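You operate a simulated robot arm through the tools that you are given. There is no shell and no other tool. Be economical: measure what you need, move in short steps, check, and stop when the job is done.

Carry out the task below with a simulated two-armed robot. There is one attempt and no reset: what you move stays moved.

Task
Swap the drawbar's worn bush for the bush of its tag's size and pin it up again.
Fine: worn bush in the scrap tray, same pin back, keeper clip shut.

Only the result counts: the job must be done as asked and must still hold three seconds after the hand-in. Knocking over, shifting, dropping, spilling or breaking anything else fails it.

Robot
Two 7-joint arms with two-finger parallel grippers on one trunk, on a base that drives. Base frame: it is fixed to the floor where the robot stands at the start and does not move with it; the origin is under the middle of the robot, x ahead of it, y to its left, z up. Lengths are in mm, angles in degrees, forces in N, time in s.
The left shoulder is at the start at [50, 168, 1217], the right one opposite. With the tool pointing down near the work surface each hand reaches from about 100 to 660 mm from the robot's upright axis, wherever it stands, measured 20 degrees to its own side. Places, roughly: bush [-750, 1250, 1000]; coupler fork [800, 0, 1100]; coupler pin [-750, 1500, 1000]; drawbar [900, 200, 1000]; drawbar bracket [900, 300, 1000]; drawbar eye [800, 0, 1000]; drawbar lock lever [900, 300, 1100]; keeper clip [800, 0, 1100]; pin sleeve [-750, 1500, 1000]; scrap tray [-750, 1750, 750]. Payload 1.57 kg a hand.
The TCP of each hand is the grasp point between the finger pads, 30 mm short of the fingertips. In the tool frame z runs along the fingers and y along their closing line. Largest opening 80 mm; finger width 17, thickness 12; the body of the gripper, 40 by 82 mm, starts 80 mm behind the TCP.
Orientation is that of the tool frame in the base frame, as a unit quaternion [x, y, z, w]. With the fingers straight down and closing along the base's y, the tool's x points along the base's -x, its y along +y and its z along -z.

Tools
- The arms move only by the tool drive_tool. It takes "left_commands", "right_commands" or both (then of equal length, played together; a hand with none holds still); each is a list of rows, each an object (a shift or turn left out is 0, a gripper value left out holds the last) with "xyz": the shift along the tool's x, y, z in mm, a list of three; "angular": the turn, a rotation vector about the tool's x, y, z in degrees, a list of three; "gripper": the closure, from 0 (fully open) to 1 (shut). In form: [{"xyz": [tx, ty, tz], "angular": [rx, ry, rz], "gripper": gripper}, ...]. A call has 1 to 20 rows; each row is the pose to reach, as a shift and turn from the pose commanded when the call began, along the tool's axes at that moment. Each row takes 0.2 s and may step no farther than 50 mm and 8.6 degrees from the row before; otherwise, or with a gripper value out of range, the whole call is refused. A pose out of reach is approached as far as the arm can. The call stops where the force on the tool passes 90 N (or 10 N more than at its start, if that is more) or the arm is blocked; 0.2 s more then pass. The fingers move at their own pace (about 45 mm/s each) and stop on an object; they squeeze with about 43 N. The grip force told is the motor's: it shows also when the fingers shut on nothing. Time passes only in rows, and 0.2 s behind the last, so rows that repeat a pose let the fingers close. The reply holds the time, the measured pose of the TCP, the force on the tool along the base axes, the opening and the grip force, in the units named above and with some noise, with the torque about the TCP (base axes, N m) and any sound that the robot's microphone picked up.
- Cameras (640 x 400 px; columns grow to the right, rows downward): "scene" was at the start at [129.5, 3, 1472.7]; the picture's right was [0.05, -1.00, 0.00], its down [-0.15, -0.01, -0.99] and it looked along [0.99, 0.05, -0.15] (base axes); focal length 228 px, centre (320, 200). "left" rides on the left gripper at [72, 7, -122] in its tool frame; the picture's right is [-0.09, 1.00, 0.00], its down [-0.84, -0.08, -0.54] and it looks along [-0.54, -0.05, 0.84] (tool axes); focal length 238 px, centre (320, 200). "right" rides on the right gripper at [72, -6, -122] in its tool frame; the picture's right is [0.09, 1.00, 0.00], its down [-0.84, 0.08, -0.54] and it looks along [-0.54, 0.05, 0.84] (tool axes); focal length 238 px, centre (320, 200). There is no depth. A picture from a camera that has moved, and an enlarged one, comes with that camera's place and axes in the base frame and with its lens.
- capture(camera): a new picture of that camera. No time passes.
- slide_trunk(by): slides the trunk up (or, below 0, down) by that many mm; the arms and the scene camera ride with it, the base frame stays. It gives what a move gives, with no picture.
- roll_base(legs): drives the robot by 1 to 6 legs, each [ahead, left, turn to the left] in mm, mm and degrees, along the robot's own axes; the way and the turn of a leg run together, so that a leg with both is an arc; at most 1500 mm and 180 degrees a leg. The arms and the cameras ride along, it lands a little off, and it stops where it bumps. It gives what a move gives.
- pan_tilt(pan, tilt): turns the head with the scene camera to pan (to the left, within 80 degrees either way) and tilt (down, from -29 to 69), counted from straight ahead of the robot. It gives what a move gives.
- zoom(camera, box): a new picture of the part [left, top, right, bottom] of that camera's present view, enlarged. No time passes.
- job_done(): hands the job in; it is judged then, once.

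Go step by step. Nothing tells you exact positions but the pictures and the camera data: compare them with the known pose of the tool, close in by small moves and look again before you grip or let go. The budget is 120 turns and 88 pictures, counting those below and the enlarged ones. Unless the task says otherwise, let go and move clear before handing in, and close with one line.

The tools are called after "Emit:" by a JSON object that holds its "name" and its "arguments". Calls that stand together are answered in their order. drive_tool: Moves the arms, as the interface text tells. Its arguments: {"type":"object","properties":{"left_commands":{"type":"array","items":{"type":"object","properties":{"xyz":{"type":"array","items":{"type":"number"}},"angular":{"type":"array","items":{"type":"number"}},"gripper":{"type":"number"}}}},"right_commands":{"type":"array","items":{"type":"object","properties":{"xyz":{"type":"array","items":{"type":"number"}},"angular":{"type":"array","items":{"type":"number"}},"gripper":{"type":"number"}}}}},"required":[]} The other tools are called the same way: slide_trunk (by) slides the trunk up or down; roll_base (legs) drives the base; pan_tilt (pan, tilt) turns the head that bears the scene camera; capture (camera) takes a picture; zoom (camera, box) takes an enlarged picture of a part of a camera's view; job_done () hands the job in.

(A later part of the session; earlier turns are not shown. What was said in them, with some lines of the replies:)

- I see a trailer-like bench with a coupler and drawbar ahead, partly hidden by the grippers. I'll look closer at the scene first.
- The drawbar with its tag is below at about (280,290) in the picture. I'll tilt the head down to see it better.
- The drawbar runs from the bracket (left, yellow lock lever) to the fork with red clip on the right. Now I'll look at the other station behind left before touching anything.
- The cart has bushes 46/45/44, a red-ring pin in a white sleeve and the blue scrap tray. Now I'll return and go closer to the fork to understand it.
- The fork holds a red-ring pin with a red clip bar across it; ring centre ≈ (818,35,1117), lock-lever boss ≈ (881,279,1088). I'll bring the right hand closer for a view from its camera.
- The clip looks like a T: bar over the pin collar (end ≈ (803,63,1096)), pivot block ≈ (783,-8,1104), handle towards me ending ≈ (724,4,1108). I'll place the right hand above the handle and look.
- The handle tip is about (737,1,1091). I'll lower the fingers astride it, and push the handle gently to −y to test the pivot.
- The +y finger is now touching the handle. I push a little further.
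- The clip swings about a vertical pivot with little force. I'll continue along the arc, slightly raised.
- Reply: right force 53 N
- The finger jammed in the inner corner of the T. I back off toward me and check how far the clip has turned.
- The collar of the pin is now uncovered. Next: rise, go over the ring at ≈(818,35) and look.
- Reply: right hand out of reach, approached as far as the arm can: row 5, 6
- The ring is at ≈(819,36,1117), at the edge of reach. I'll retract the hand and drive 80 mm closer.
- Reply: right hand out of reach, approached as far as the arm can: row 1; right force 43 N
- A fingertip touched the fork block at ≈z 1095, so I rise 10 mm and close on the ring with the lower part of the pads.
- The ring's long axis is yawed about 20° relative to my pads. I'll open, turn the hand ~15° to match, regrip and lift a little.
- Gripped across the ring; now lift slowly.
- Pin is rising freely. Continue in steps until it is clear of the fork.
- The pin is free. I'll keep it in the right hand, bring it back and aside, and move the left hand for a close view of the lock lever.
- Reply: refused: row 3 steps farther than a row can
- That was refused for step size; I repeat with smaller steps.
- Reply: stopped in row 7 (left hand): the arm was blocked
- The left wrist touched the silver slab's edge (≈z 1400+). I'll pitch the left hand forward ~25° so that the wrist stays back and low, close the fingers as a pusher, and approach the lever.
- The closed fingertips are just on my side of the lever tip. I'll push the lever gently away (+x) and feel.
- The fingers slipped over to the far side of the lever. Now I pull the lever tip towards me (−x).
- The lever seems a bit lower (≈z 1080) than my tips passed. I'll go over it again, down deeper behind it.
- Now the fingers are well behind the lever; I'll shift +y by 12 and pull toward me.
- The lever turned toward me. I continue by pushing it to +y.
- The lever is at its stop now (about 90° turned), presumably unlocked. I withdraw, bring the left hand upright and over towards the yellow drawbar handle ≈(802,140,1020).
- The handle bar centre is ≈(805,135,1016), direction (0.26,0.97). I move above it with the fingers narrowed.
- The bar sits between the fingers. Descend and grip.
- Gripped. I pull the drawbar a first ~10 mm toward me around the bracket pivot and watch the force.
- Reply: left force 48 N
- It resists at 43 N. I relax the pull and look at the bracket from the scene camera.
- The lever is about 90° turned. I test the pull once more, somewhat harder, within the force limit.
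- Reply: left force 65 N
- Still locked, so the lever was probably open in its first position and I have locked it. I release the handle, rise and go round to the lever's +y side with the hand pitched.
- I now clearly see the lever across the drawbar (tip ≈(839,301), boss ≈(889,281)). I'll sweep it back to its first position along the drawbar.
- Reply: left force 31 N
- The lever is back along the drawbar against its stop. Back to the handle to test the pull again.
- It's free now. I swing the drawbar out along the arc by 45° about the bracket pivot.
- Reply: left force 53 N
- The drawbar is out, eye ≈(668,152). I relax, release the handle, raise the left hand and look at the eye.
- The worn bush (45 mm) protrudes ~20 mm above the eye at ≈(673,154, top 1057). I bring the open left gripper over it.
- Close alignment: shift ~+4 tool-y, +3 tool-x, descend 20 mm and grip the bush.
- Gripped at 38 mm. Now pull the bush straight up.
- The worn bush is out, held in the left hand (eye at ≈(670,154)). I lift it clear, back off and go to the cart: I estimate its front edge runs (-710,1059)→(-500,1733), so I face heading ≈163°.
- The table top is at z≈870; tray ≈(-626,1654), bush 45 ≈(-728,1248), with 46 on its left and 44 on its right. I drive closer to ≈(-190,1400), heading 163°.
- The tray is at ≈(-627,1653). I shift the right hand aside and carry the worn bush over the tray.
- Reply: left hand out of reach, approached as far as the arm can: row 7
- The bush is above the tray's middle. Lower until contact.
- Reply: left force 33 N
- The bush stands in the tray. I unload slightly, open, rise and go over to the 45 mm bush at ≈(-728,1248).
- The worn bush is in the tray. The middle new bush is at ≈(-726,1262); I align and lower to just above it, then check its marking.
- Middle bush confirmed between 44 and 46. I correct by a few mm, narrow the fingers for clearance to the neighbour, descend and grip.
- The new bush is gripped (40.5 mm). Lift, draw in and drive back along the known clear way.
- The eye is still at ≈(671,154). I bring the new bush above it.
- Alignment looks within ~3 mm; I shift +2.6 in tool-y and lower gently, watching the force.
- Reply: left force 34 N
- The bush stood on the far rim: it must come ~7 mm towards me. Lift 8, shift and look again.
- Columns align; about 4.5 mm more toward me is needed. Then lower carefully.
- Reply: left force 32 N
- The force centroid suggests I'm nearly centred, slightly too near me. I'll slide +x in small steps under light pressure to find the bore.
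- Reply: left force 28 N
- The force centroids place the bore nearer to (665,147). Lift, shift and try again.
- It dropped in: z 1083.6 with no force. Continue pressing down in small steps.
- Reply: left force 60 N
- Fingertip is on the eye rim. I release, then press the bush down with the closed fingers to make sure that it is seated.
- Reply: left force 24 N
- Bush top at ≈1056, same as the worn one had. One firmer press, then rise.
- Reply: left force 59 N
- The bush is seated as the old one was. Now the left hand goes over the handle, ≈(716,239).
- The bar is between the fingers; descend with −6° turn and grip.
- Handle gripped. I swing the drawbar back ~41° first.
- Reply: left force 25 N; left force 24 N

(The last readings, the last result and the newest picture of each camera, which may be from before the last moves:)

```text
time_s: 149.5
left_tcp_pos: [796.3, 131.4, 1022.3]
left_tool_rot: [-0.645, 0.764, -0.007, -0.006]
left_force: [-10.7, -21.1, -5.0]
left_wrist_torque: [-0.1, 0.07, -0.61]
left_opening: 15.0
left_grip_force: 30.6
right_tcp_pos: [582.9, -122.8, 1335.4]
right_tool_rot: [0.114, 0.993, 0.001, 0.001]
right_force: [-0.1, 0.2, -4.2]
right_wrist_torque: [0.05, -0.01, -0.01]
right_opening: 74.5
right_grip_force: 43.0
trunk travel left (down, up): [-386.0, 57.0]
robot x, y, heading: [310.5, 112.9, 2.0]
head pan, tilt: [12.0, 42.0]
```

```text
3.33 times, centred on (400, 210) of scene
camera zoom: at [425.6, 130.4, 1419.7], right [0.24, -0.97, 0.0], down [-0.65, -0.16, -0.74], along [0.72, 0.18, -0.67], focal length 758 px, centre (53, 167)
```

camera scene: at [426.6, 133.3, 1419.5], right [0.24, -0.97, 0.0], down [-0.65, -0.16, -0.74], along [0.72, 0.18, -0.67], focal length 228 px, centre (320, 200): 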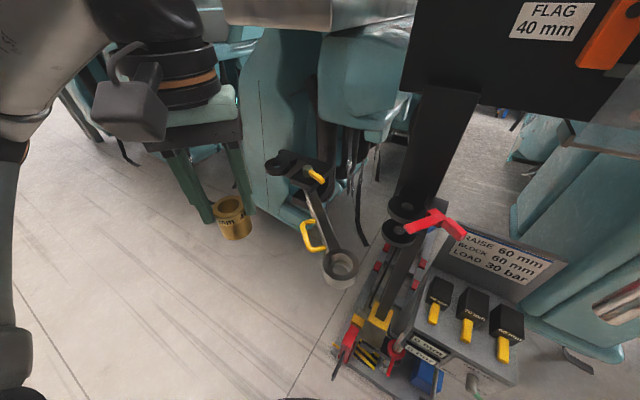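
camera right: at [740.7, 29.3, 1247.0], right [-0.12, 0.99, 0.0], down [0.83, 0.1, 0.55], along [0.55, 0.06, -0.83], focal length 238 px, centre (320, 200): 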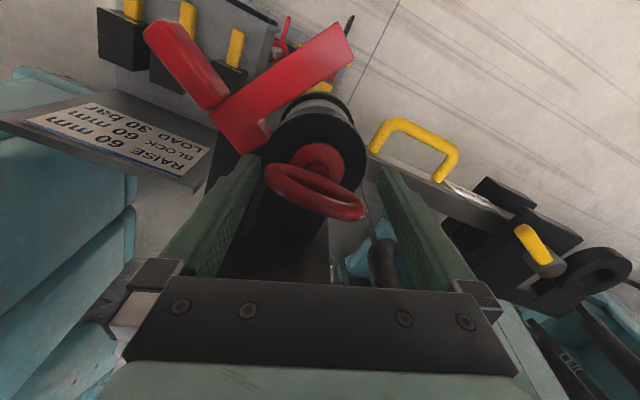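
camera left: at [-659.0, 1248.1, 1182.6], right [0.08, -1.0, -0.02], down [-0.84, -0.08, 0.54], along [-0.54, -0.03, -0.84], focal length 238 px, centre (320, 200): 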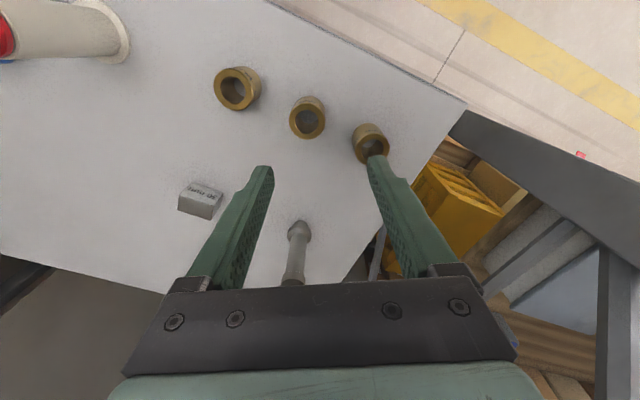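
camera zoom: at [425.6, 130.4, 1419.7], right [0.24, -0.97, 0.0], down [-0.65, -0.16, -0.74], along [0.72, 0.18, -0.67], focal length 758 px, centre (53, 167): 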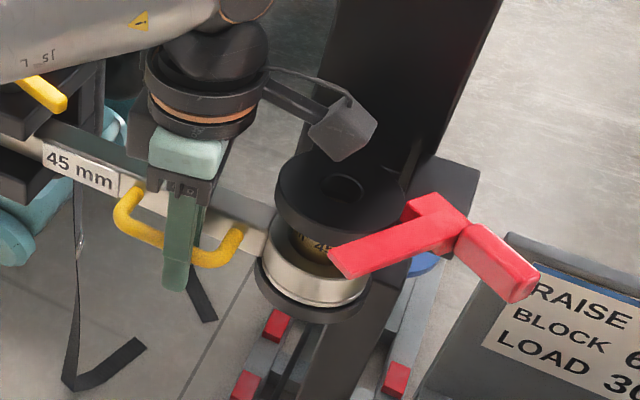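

Nearly closed; about 4 mm more at the handle. Push on gently and feel for a stop.

Emit:
{"name": "drive_tool", "arguments": {"left_commands": [{"xyz": [0, -2, 0], "angular": [0, 0, -0.7]}, {"xyz": [0, -4, 0], "angular": [0, 0, -1.4]}, {"xyz": [0, -6, 0], "angular": [0, 0, -2]}]}}

```text
time_s: 150.3
left_tcp_pos: [800.8, 130.4, 1022.8]
left_tool_rot: [-0.659, 0.753, -0.006, -0.008]
left_force: [-18.9, -18.9, -1.7]
left_wrist_torque: [0.06, 0.01, -0.6]
left_opening: 15.4
left_grip_force: 30.7
right_tcp_pos: [583.3, -122.8, 1336.6]
right_tool_rot: [0.114, 0.994, 0.002, 0.001]
right_force: [-0.4, 0.6, -2.5]
right_wrist_torque: [-0.02, 0.02, -0.01]
right_opening: 74.7
right_grip_force: 43.2
trunk travel left (down, up): [-386.0, 57.0]
robot x, y, heading: [306.6, 116.0, 2.0]
head pan, tilt: [12.0, 42.0]
```

At the original handle position. I open the fingers, rise and clear the left hand so that the right hand has room.

Emit:
{"name": "drive_tool", "arguments": {"left_commands": [{"xyz": [0, 0, 0], "gripper": 0.68}, {"xyz": [0, 0, 0], "gripper": 0.68}, {"xyz": [0, 0, -40]}, {"xyz": [0, 0, -85]}, {"xyz": [-10, 40, -110]}, {"xyz": [-35, 80, -110]}, {"xyz": [-60, 115, -110]}, {"xyz": [-92, 143, -110]}]}}

Emit:
{"name": "zoom", "arguments": {"camera": "scene", "box": [350, 160, 450, 250]}}

```text
time_s: 152.1
left_tcp_pos: [675.3, 248.6, 1129.5]
left_tool_rot: [-0.66, 0.751, -0.007, -0.005]
left_force: [0.1, 0.0, 0.0]
left_wrist_torque: [-0.01, -0.02, -0.02]
left_opening: 25.7
left_grip_force: 0.0
right_tcp_pos: [584.4, -118.2, 1336.1]
right_tool_rot: [0.113, 0.994, 0.0, 0.001]
right_force: [-0.5, -0.2, -3.5]
right_wrist_torque: [-0.04, 0.02, 0.0]
right_opening: 74.6
right_grip_force: 42.8
trunk travel left (down, up): [-386.0, 57.0]
robot x, y, heading: [309.4, 113.6, 2.1]
head pan, tilt: [12.0, 42.0]
```

```text
4.44 times, centred on (400, 205) of scene
camera zoom: at [426.2, 134.3, 1419.6], right [0.24, -0.97, 0.0], down [-0.65, -0.16, -0.74], along [0.72, 0.18, -0.67], focal length 1011 px, centre (-36, 178)
```

zoom: 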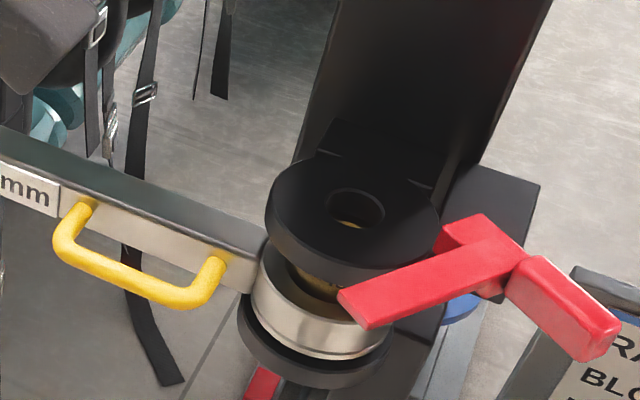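

I can see the bush under the fork hole. Now the right hand carries the pin back over the fork, high first.

Emit:
{"name": "drive_tool", "arguments": {"right_commands": [{"xyz": [-28, 29, 0]}, {"xyz": [-56, 58, 0]}, {"xyz": [-84, 87, 0]}, {"xyz": [-112, 117, 0]}, {"xyz": [-140, 147, 0]}, {"xyz": [-168, 176, 0]}, {"xyz": [-194, 204, 10]}, {"xyz": [-194, 204, 30]}]}}

Emit:
{"name": "zoom", "arguments": {"camera": "right", "box": [220, 80, 420, 230]}}

```text
time_s: 153.9
left_tcp_pos: [675.9, 246.1, 1130.9]
left_tool_rot: [-0.66, 0.751, -0.006, -0.005]
left_force: [-0.1, -0.8, -0.4]
left_wrist_torque: [0.03, -0.03, 0.01]
left_opening: 25.7
left_grip_force: 0.0
right_tcp_pos: [823.2, 34.1, 1307.2]
right_tool_rot: [0.114, 0.993, 0.0, 0.0]
right_force: [-0.7, -0.3, -3.9]
right_wrist_torque: [0.01, 0.01, 0.01]
right_opening: 74.6
right_grip_force: 43.1
trunk travel left (down, up): [-386.0, 57.0]
robot x, y, heading: [309.2, 110.1, 1.7]
head pan, tilt: [12.0, 42.0]
```

```text
2.67 times, centred on (320, 155) of right
camera zoom: at [751.6, 41.8, 1429.1], right [0.14, 0.99, 0.0], down [0.83, -0.12, 0.54], along [0.54, -0.07, -0.84], focal length 636 px, centre (320, 320)
```

zoom: 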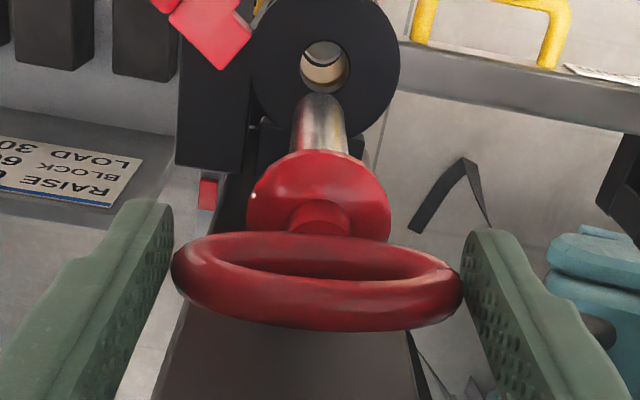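

Holes look aligned (light visible through). I correct by (−4,+3) and lower gradually, watching the force.

Emit:
{"name": "drive_tool", "arguments": {"right_commands": [{"xyz": [4.4, 2.3, 10]}, {"xyz": [4.4, 2.3, 30]}, {"xyz": [4.4, 2.3, 40]}, {"xyz": [4.4, 2.3, 48]}, {"xyz": [4.4, 2.3, 54]}, {"xyz": [4.4, 2.3, 60]}]}}

```text
time_s: 155.3
left_tcp_pos: [677.0, 247.1, 1130.6]
left_tool_rot: [-0.661, 0.75, -0.008, -0.005]
left_force: [-0.8, -0.6, -0.2]
left_wrist_torque: [-0.02, 0.05, -0.02]
left_opening: 25.6
left_grip_force: 0.1
right_tcp_pos: [816.7, 37.7, 1245.2]
right_tool_rot: [0.114, 0.993, 0.001, 0.001]
right_force: [-0.9, 0.0, -3.9]
right_wrist_torque: [0.01, 0.01, 0.02]
right_opening: 74.7
right_grip_force: 43.1
trunk travel left (down, up): [-386.0, 57.0]
robot x, y, heading: [307.7, 110.0, 1.9]
head pan, tilt: [12.0, 42.0]
```

Emit:
{"name": "drive_tool", "arguments": {"right_commands": [{"xyz": [-1.5, 0, 6]}, {"xyz": [-1.5, 0, 12]}, {"xyz": [-1.5, 0, 18]}, {"xyz": [-1.5, 0, 24]}, {"xyz": [-1.5, 0, 30]}]}}

```text
time_s: 156.5
left_tcp_pos: [676.9, 247.3, 1130.5]
left_tool_rot: [-0.661, 0.751, -0.007, -0.005]
left_force: [0.5, -0.4, 0.1]
left_wrist_torque: [0.01, 0.0, -0.01]
left_opening: 25.4
left_grip_force: 0.0
right_tcp_pos: [818.7, 36.6, 1214.3]
right_tool_rot: [0.114, 0.994, 0.0, 0.0]
right_force: [0.3, -0.2, -3.7]
right_wrist_torque: [0.01, 0.02, 0.04]
right_opening: 74.3
right_grip_force: 42.8
trunk travel left (down, up): [-386.0, 57.0]
robot x, y, heading: [308.8, 110.1, 1.8]
head pan, tilt: [12.0, 42.0]
```

Pin is in the fork with no resistance; continue.

Emit:
{"name": "drive_tool", "arguments": {"right_commands": [{"xyz": [0, 0, 6]}, {"xyz": [0, 0, 12]}, {"xyz": [0, 0, 18]}, {"xyz": [0, 0, 24]}, {"xyz": [0, 0, 30]}, {"xyz": [0, 0, 36]}, {"xyz": [0, 0, 42]}]}}

```text
time_s: 158.1
left_tcp_pos: [676.4, 246.8, 1130.6]
left_tool_rot: [-0.66, 0.751, -0.007, -0.005]
left_force: [-0.3, 0.6, 0.2]
left_wrist_torque: [0.01, 0.03, -0.02]
left_opening: 25.4
left_grip_force: 0.1
right_tcp_pos: [818.7, 36.6, 1173.2]
right_tool_rot: [0.115, 0.993, 0.0, 0.0]
right_force: [-0.7, 0.7, -3.4]
right_wrist_torque: [-0.01, -0.03, 0.0]
right_opening: 74.5
right_grip_force: 43.7
trunk travel left (down, up): [-386.0, 57.0]
robot x, y, heading: [305.7, 111.8, 2.0]
head pan, tilt: [12.0, 42.0]
```

Emit:
{"name": "drive_tool", "arguments": {"right_commands": [{"xyz": [0, 0, 8]}, {"xyz": [0, 0, 16]}, {"xyz": [0, 0, 24]}, {"xyz": [0, 0, 32]}, {"xyz": [0, 0, 39]}, {"xyz": [0, 0, 43]}, {"xyz": [0, 0, 46]}]}}

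```text
time_s: 159.7
left_tcp_pos: [676.1, 248.0, 1130.6]
left_tool_rot: [-0.661, 0.75, -0.007, -0.005]
left_force: [-0.1, -0.1, 0.5]
left_wrist_torque: [0.03, 0.0, 0.0]
left_opening: 25.5
left_grip_force: 0.1
right_tcp_pos: [819.7, 37.0, 1130.5]
right_tool_rot: [0.115, 0.993, 0.002, 0.003]
right_force: [1.6, -1.2, 8.5]
right_wrist_torque: [-0.25, -0.02, 0.07]
right_opening: 74.3
right_grip_force: 42.7
trunk travel left (down, up): [-386.0, 57.0]
robot x, y, heading: [312.6, 112.0, 1.9]
head pan, tilt: [12.0, 42.0]
```

Pin seated (TCP 1130, slight contact). I release the ring, rise, and go to the robot-side of the clip bar with closed fingers.

Emit:
{"name": "drive_tool", "arguments": {"right_commands": [{"xyz": [0, 0, -2], "gripper": 0.0}, {"xyz": [0, 0, -2], "gripper": 0.0}, {"xyz": [0, 0, -35]}, {"xyz": [0, 0, -62]}, {"xyz": [29, -15, -62], "gripper": 1.0}, {"xyz": [58, -30, -62]}, {"xyz": [87, -46, -62]}, {"xyz": [87, -46, -62]}, {"xyz": [87, -46, -62]}]}}

Emit:
{"name": "zoom", "arguments": {"camera": "right", "box": [220, 80, 460, 260]}}

```text
time_s: 161.7
left_tcp_pos: [676.3, 248.0, 1131.1]
left_tool_rot: [-0.661, 0.751, -0.006, -0.006]
left_force: [0.1, -0.6, -0.4]
left_wrist_torque: [0.03, -0.01, 0.0]
left_opening: 25.7
left_grip_force: 0.0
right_tcp_pos: [722.3, 12.7, 1191.1]
right_tool_rot: [0.115, 0.993, -0.001, 0.0]
right_force: [-0.1, 0.2, 0.0]
right_wrist_torque: [0.03, 0.06, 0.01]
right_opening: 0.1
right_grip_force: 14.7
trunk travel left (down, up): [-386.0, 57.0]
robot x, y, heading: [309.0, 114.1, 2.1]
head pan, tilt: [12.0, 42.0]
```

```text
2.22 times, centred on (340, 170) of right
camera zoom: at [652.3, 21.8, 1311.9], right [0.14, 0.99, 0.0], down [0.83, -0.12, 0.54], along [0.54, -0.07, -0.84], focal length 530 px, centre (276, 267)
```

zoom: 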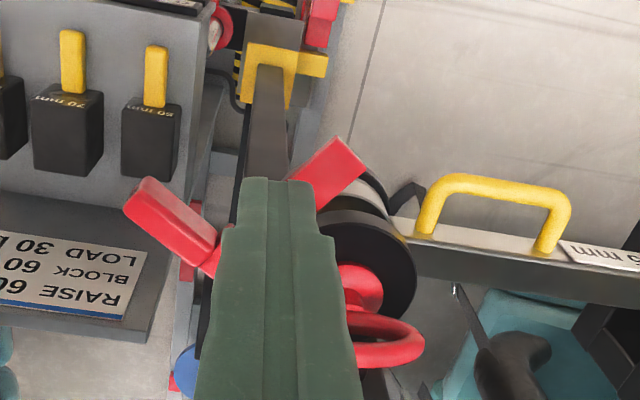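

I see the bar end ≈(736,40) and pivot ≈(783,−15). I lower the closed fingers on my side of the bar and push it closed along the arc.

Emit:
{"name": "drive_tool", "arguments": {"right_commands": [{"xyz": [0, 0, 36]}, {"xyz": [0, 0, 71]}, {"xyz": [-11, 6, 71]}, {"xyz": [-18, 19.5, 71]}, {"xyz": [-23, 25, 71]}, {"xyz": [-28, 30.7, 71]}, {"xyz": [-34, 34.5, 71]}, {"xyz": [-39, 38, 71]}, {"xyz": [-45, 40, 71]}, {"xyz": [-50.5, 42.3, 71]}]}}

```text
time_s: 163.9
left_tcp_pos: [675.9, 247.2, 1130.3]
left_tool_rot: [-0.661, 0.751, -0.007, -0.005]
left_force: [-0.2, 0.3, 0.6]
left_wrist_torque: [-0.02, -0.02, 0.03]
left_opening: 25.7
left_grip_force: 0.1
right_tcp_pos: [782.1, 42.6, 1120.1]
right_tool_rot: [0.115, 0.993, 0.0, 0.001]
right_force: [-2.8, 0.1, -0.6]
right_wrist_torque: [0.02, 0.09, -0.03]
right_opening: 0.1
right_grip_force: 21.0
trunk travel left (down, up): [-386.0, 57.0]
robot x, y, heading: [305.4, 111.2, 2.0]
head pan, tilt: [12.0, 42.0]
```

Little resistance yet; push a bit more until the stop.

Emit:
{"name": "drive_tool", "arguments": {"right_commands": [{"xyz": [-2, 0.5, 0]}, {"xyz": [-4, 1, 0]}, {"xyz": [-6, 1.5, 0]}, {"xyz": [-8, 2, 0]}]}}

Emit:
{"name": "zoom", "arguments": {"camera": "right", "box": [220, 80, 460, 260]}}

```text
time_s: 164.9
left_tcp_pos: [671.5, 246.7, 1132.2]
left_tool_rot: [-0.661, 0.751, -0.008, -0.003]
left_force: [-1.1, 0.0, 0.3]
left_wrist_torque: [0.02, -0.02, 0.0]
left_opening: 25.6
left_grip_force: 0.1
right_tcp_pos: [781.7, 43.4, 1120.4]
right_tool_rot: [0.111, 0.994, 0.0, -0.004]
right_force: [-35.2, -1.5, -5.0]
right_wrist_torque: [-0.01, 0.91, -0.2]
right_opening: 0.0
right_grip_force: 21.2
trunk travel left (down, up): [-386.0, 57.0]
robot x, y, heading: [309.8, 118.2, 1.9]
head pan, tilt: [12.0, 42.0]
```

```text
2.22 times, centred on (340, 170) of right
camera zoom: at [712.9, 51.0, 1242.8], right [0.13, 0.99, 0.0], down [0.84, -0.11, 0.54], along [0.53, -0.07, -0.84], focal length 530 px, centre (276, 267)
```

zoom: 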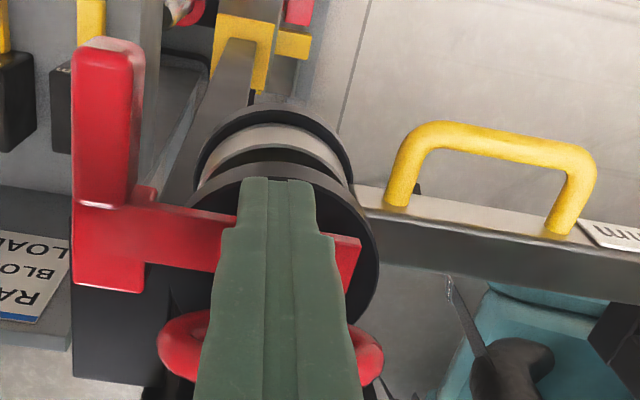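

The clip is against its stop, across the pin. I back off and clear both hands, then check.

Emit:
{"name": "drive_tool", "arguments": {"right_commands": [{"xyz": [15, 0, 0]}, {"xyz": [30, 0, 0]}, {"xyz": [40, 0, -45]}, {"xyz": [60, -10, -90]}, {"xyz": [90, -45, -110]}, {"xyz": [115, -85, -110]}, {"xyz": [130, -125, -110]}]}}

Emit:
{"name": "zoom", "arguments": {"camera": "scene", "box": [310, 140, 470, 260]}}

```text
refused: row 4 steps farther than a row can; nothing moved
```

```text
3.33 times, centred on (390, 200) of scene
camera zoom: at [421.4, 133.2, 1420.0], right [0.24, -0.97, 0.0], down [-0.65, -0.16, -0.75], along [0.72, 0.18, -0.67], focal length 758 px, centre (87, 200)
```

zoom: 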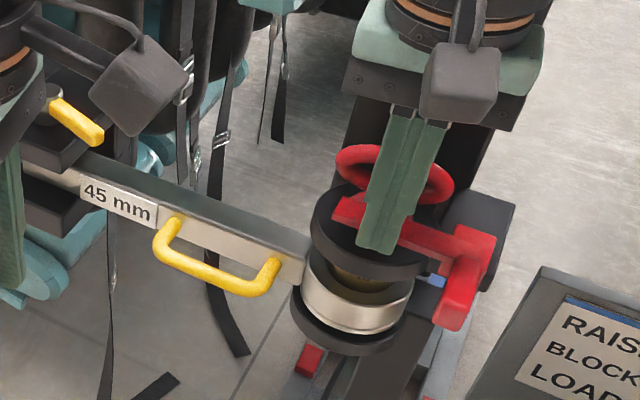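

Step too long; I repeat with shorter rows.

Emit:
{"name": "drive_tool", "arguments": {"right_commands": [{"xyz": [15, 0, 0]}, {"xyz": [30, 0, 0]}, {"xyz": [40, 0, -35]}, {"xyz": [50, 0, -75]}, {"xyz": [70, -20, -110]}, {"xyz": [90, -55, -110]}, {"xyz": [110, -90, -110]}]}}

Emit:
{"name": "zoom", "arguments": {"camera": "scene", "box": [310, 140, 470, 260]}}

```text
time_s: 166.5
left_tcp_pos: [675.8, 246.9, 1131.4]
left_tool_rot: [-0.661, 0.75, -0.007, -0.004]
left_force: [-0.8, -0.2, 0.2]
left_wrist_torque: [0.0, -0.01, -0.01]
left_opening: 25.4
left_grip_force: 0.2
right_tcp_pos: [661.5, -22.0, 1229.0]
right_tool_rot: [0.114, 0.993, 0.0, 0.0]
right_force: [-0.8, -0.6, 0.6]
right_wrist_torque: [0.01, 0.02, 0.01]
right_opening: 0.1
right_grip_force: 21.4
trunk travel left (down, up): [-386.0, 57.0]
robot x, y, heading: [305.4, 114.5, 2.0]
head pan, tilt: [12.0, 42.0]
```

```text
3.33 times, centred on (390, 200) of scene
camera zoom: at [425.7, 132.8, 1419.7], right [0.24, -0.97, 0.0], down [-0.65, -0.16, -0.74], along [0.72, 0.18, -0.67], focal length 758 px, centre (87, 200)
```

zoom: 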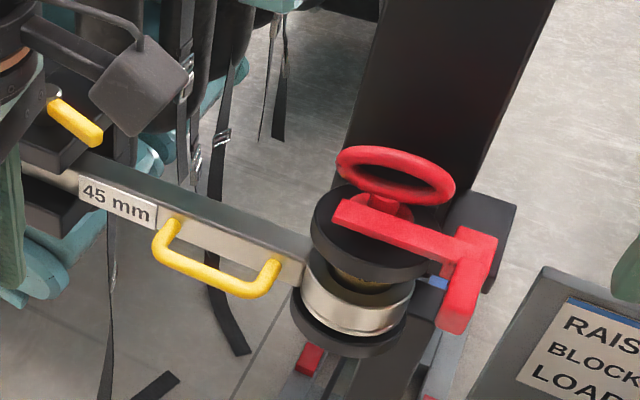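

The pin is back in the fork, with the clip bar closed across its collar just as at the start. The new 45 mm bush is in the eye, the worn one is in the scrap tray, and both hands are clear, so I hand in.

Emit:
{"name": "job_done", "arguments": {}}

```text
The job is handed in.
```

The worn bush is in the scrap tray, the new 45 mm bush is in the drawbar eye, the same pin is back in the fork, and the keeper clip is shut.
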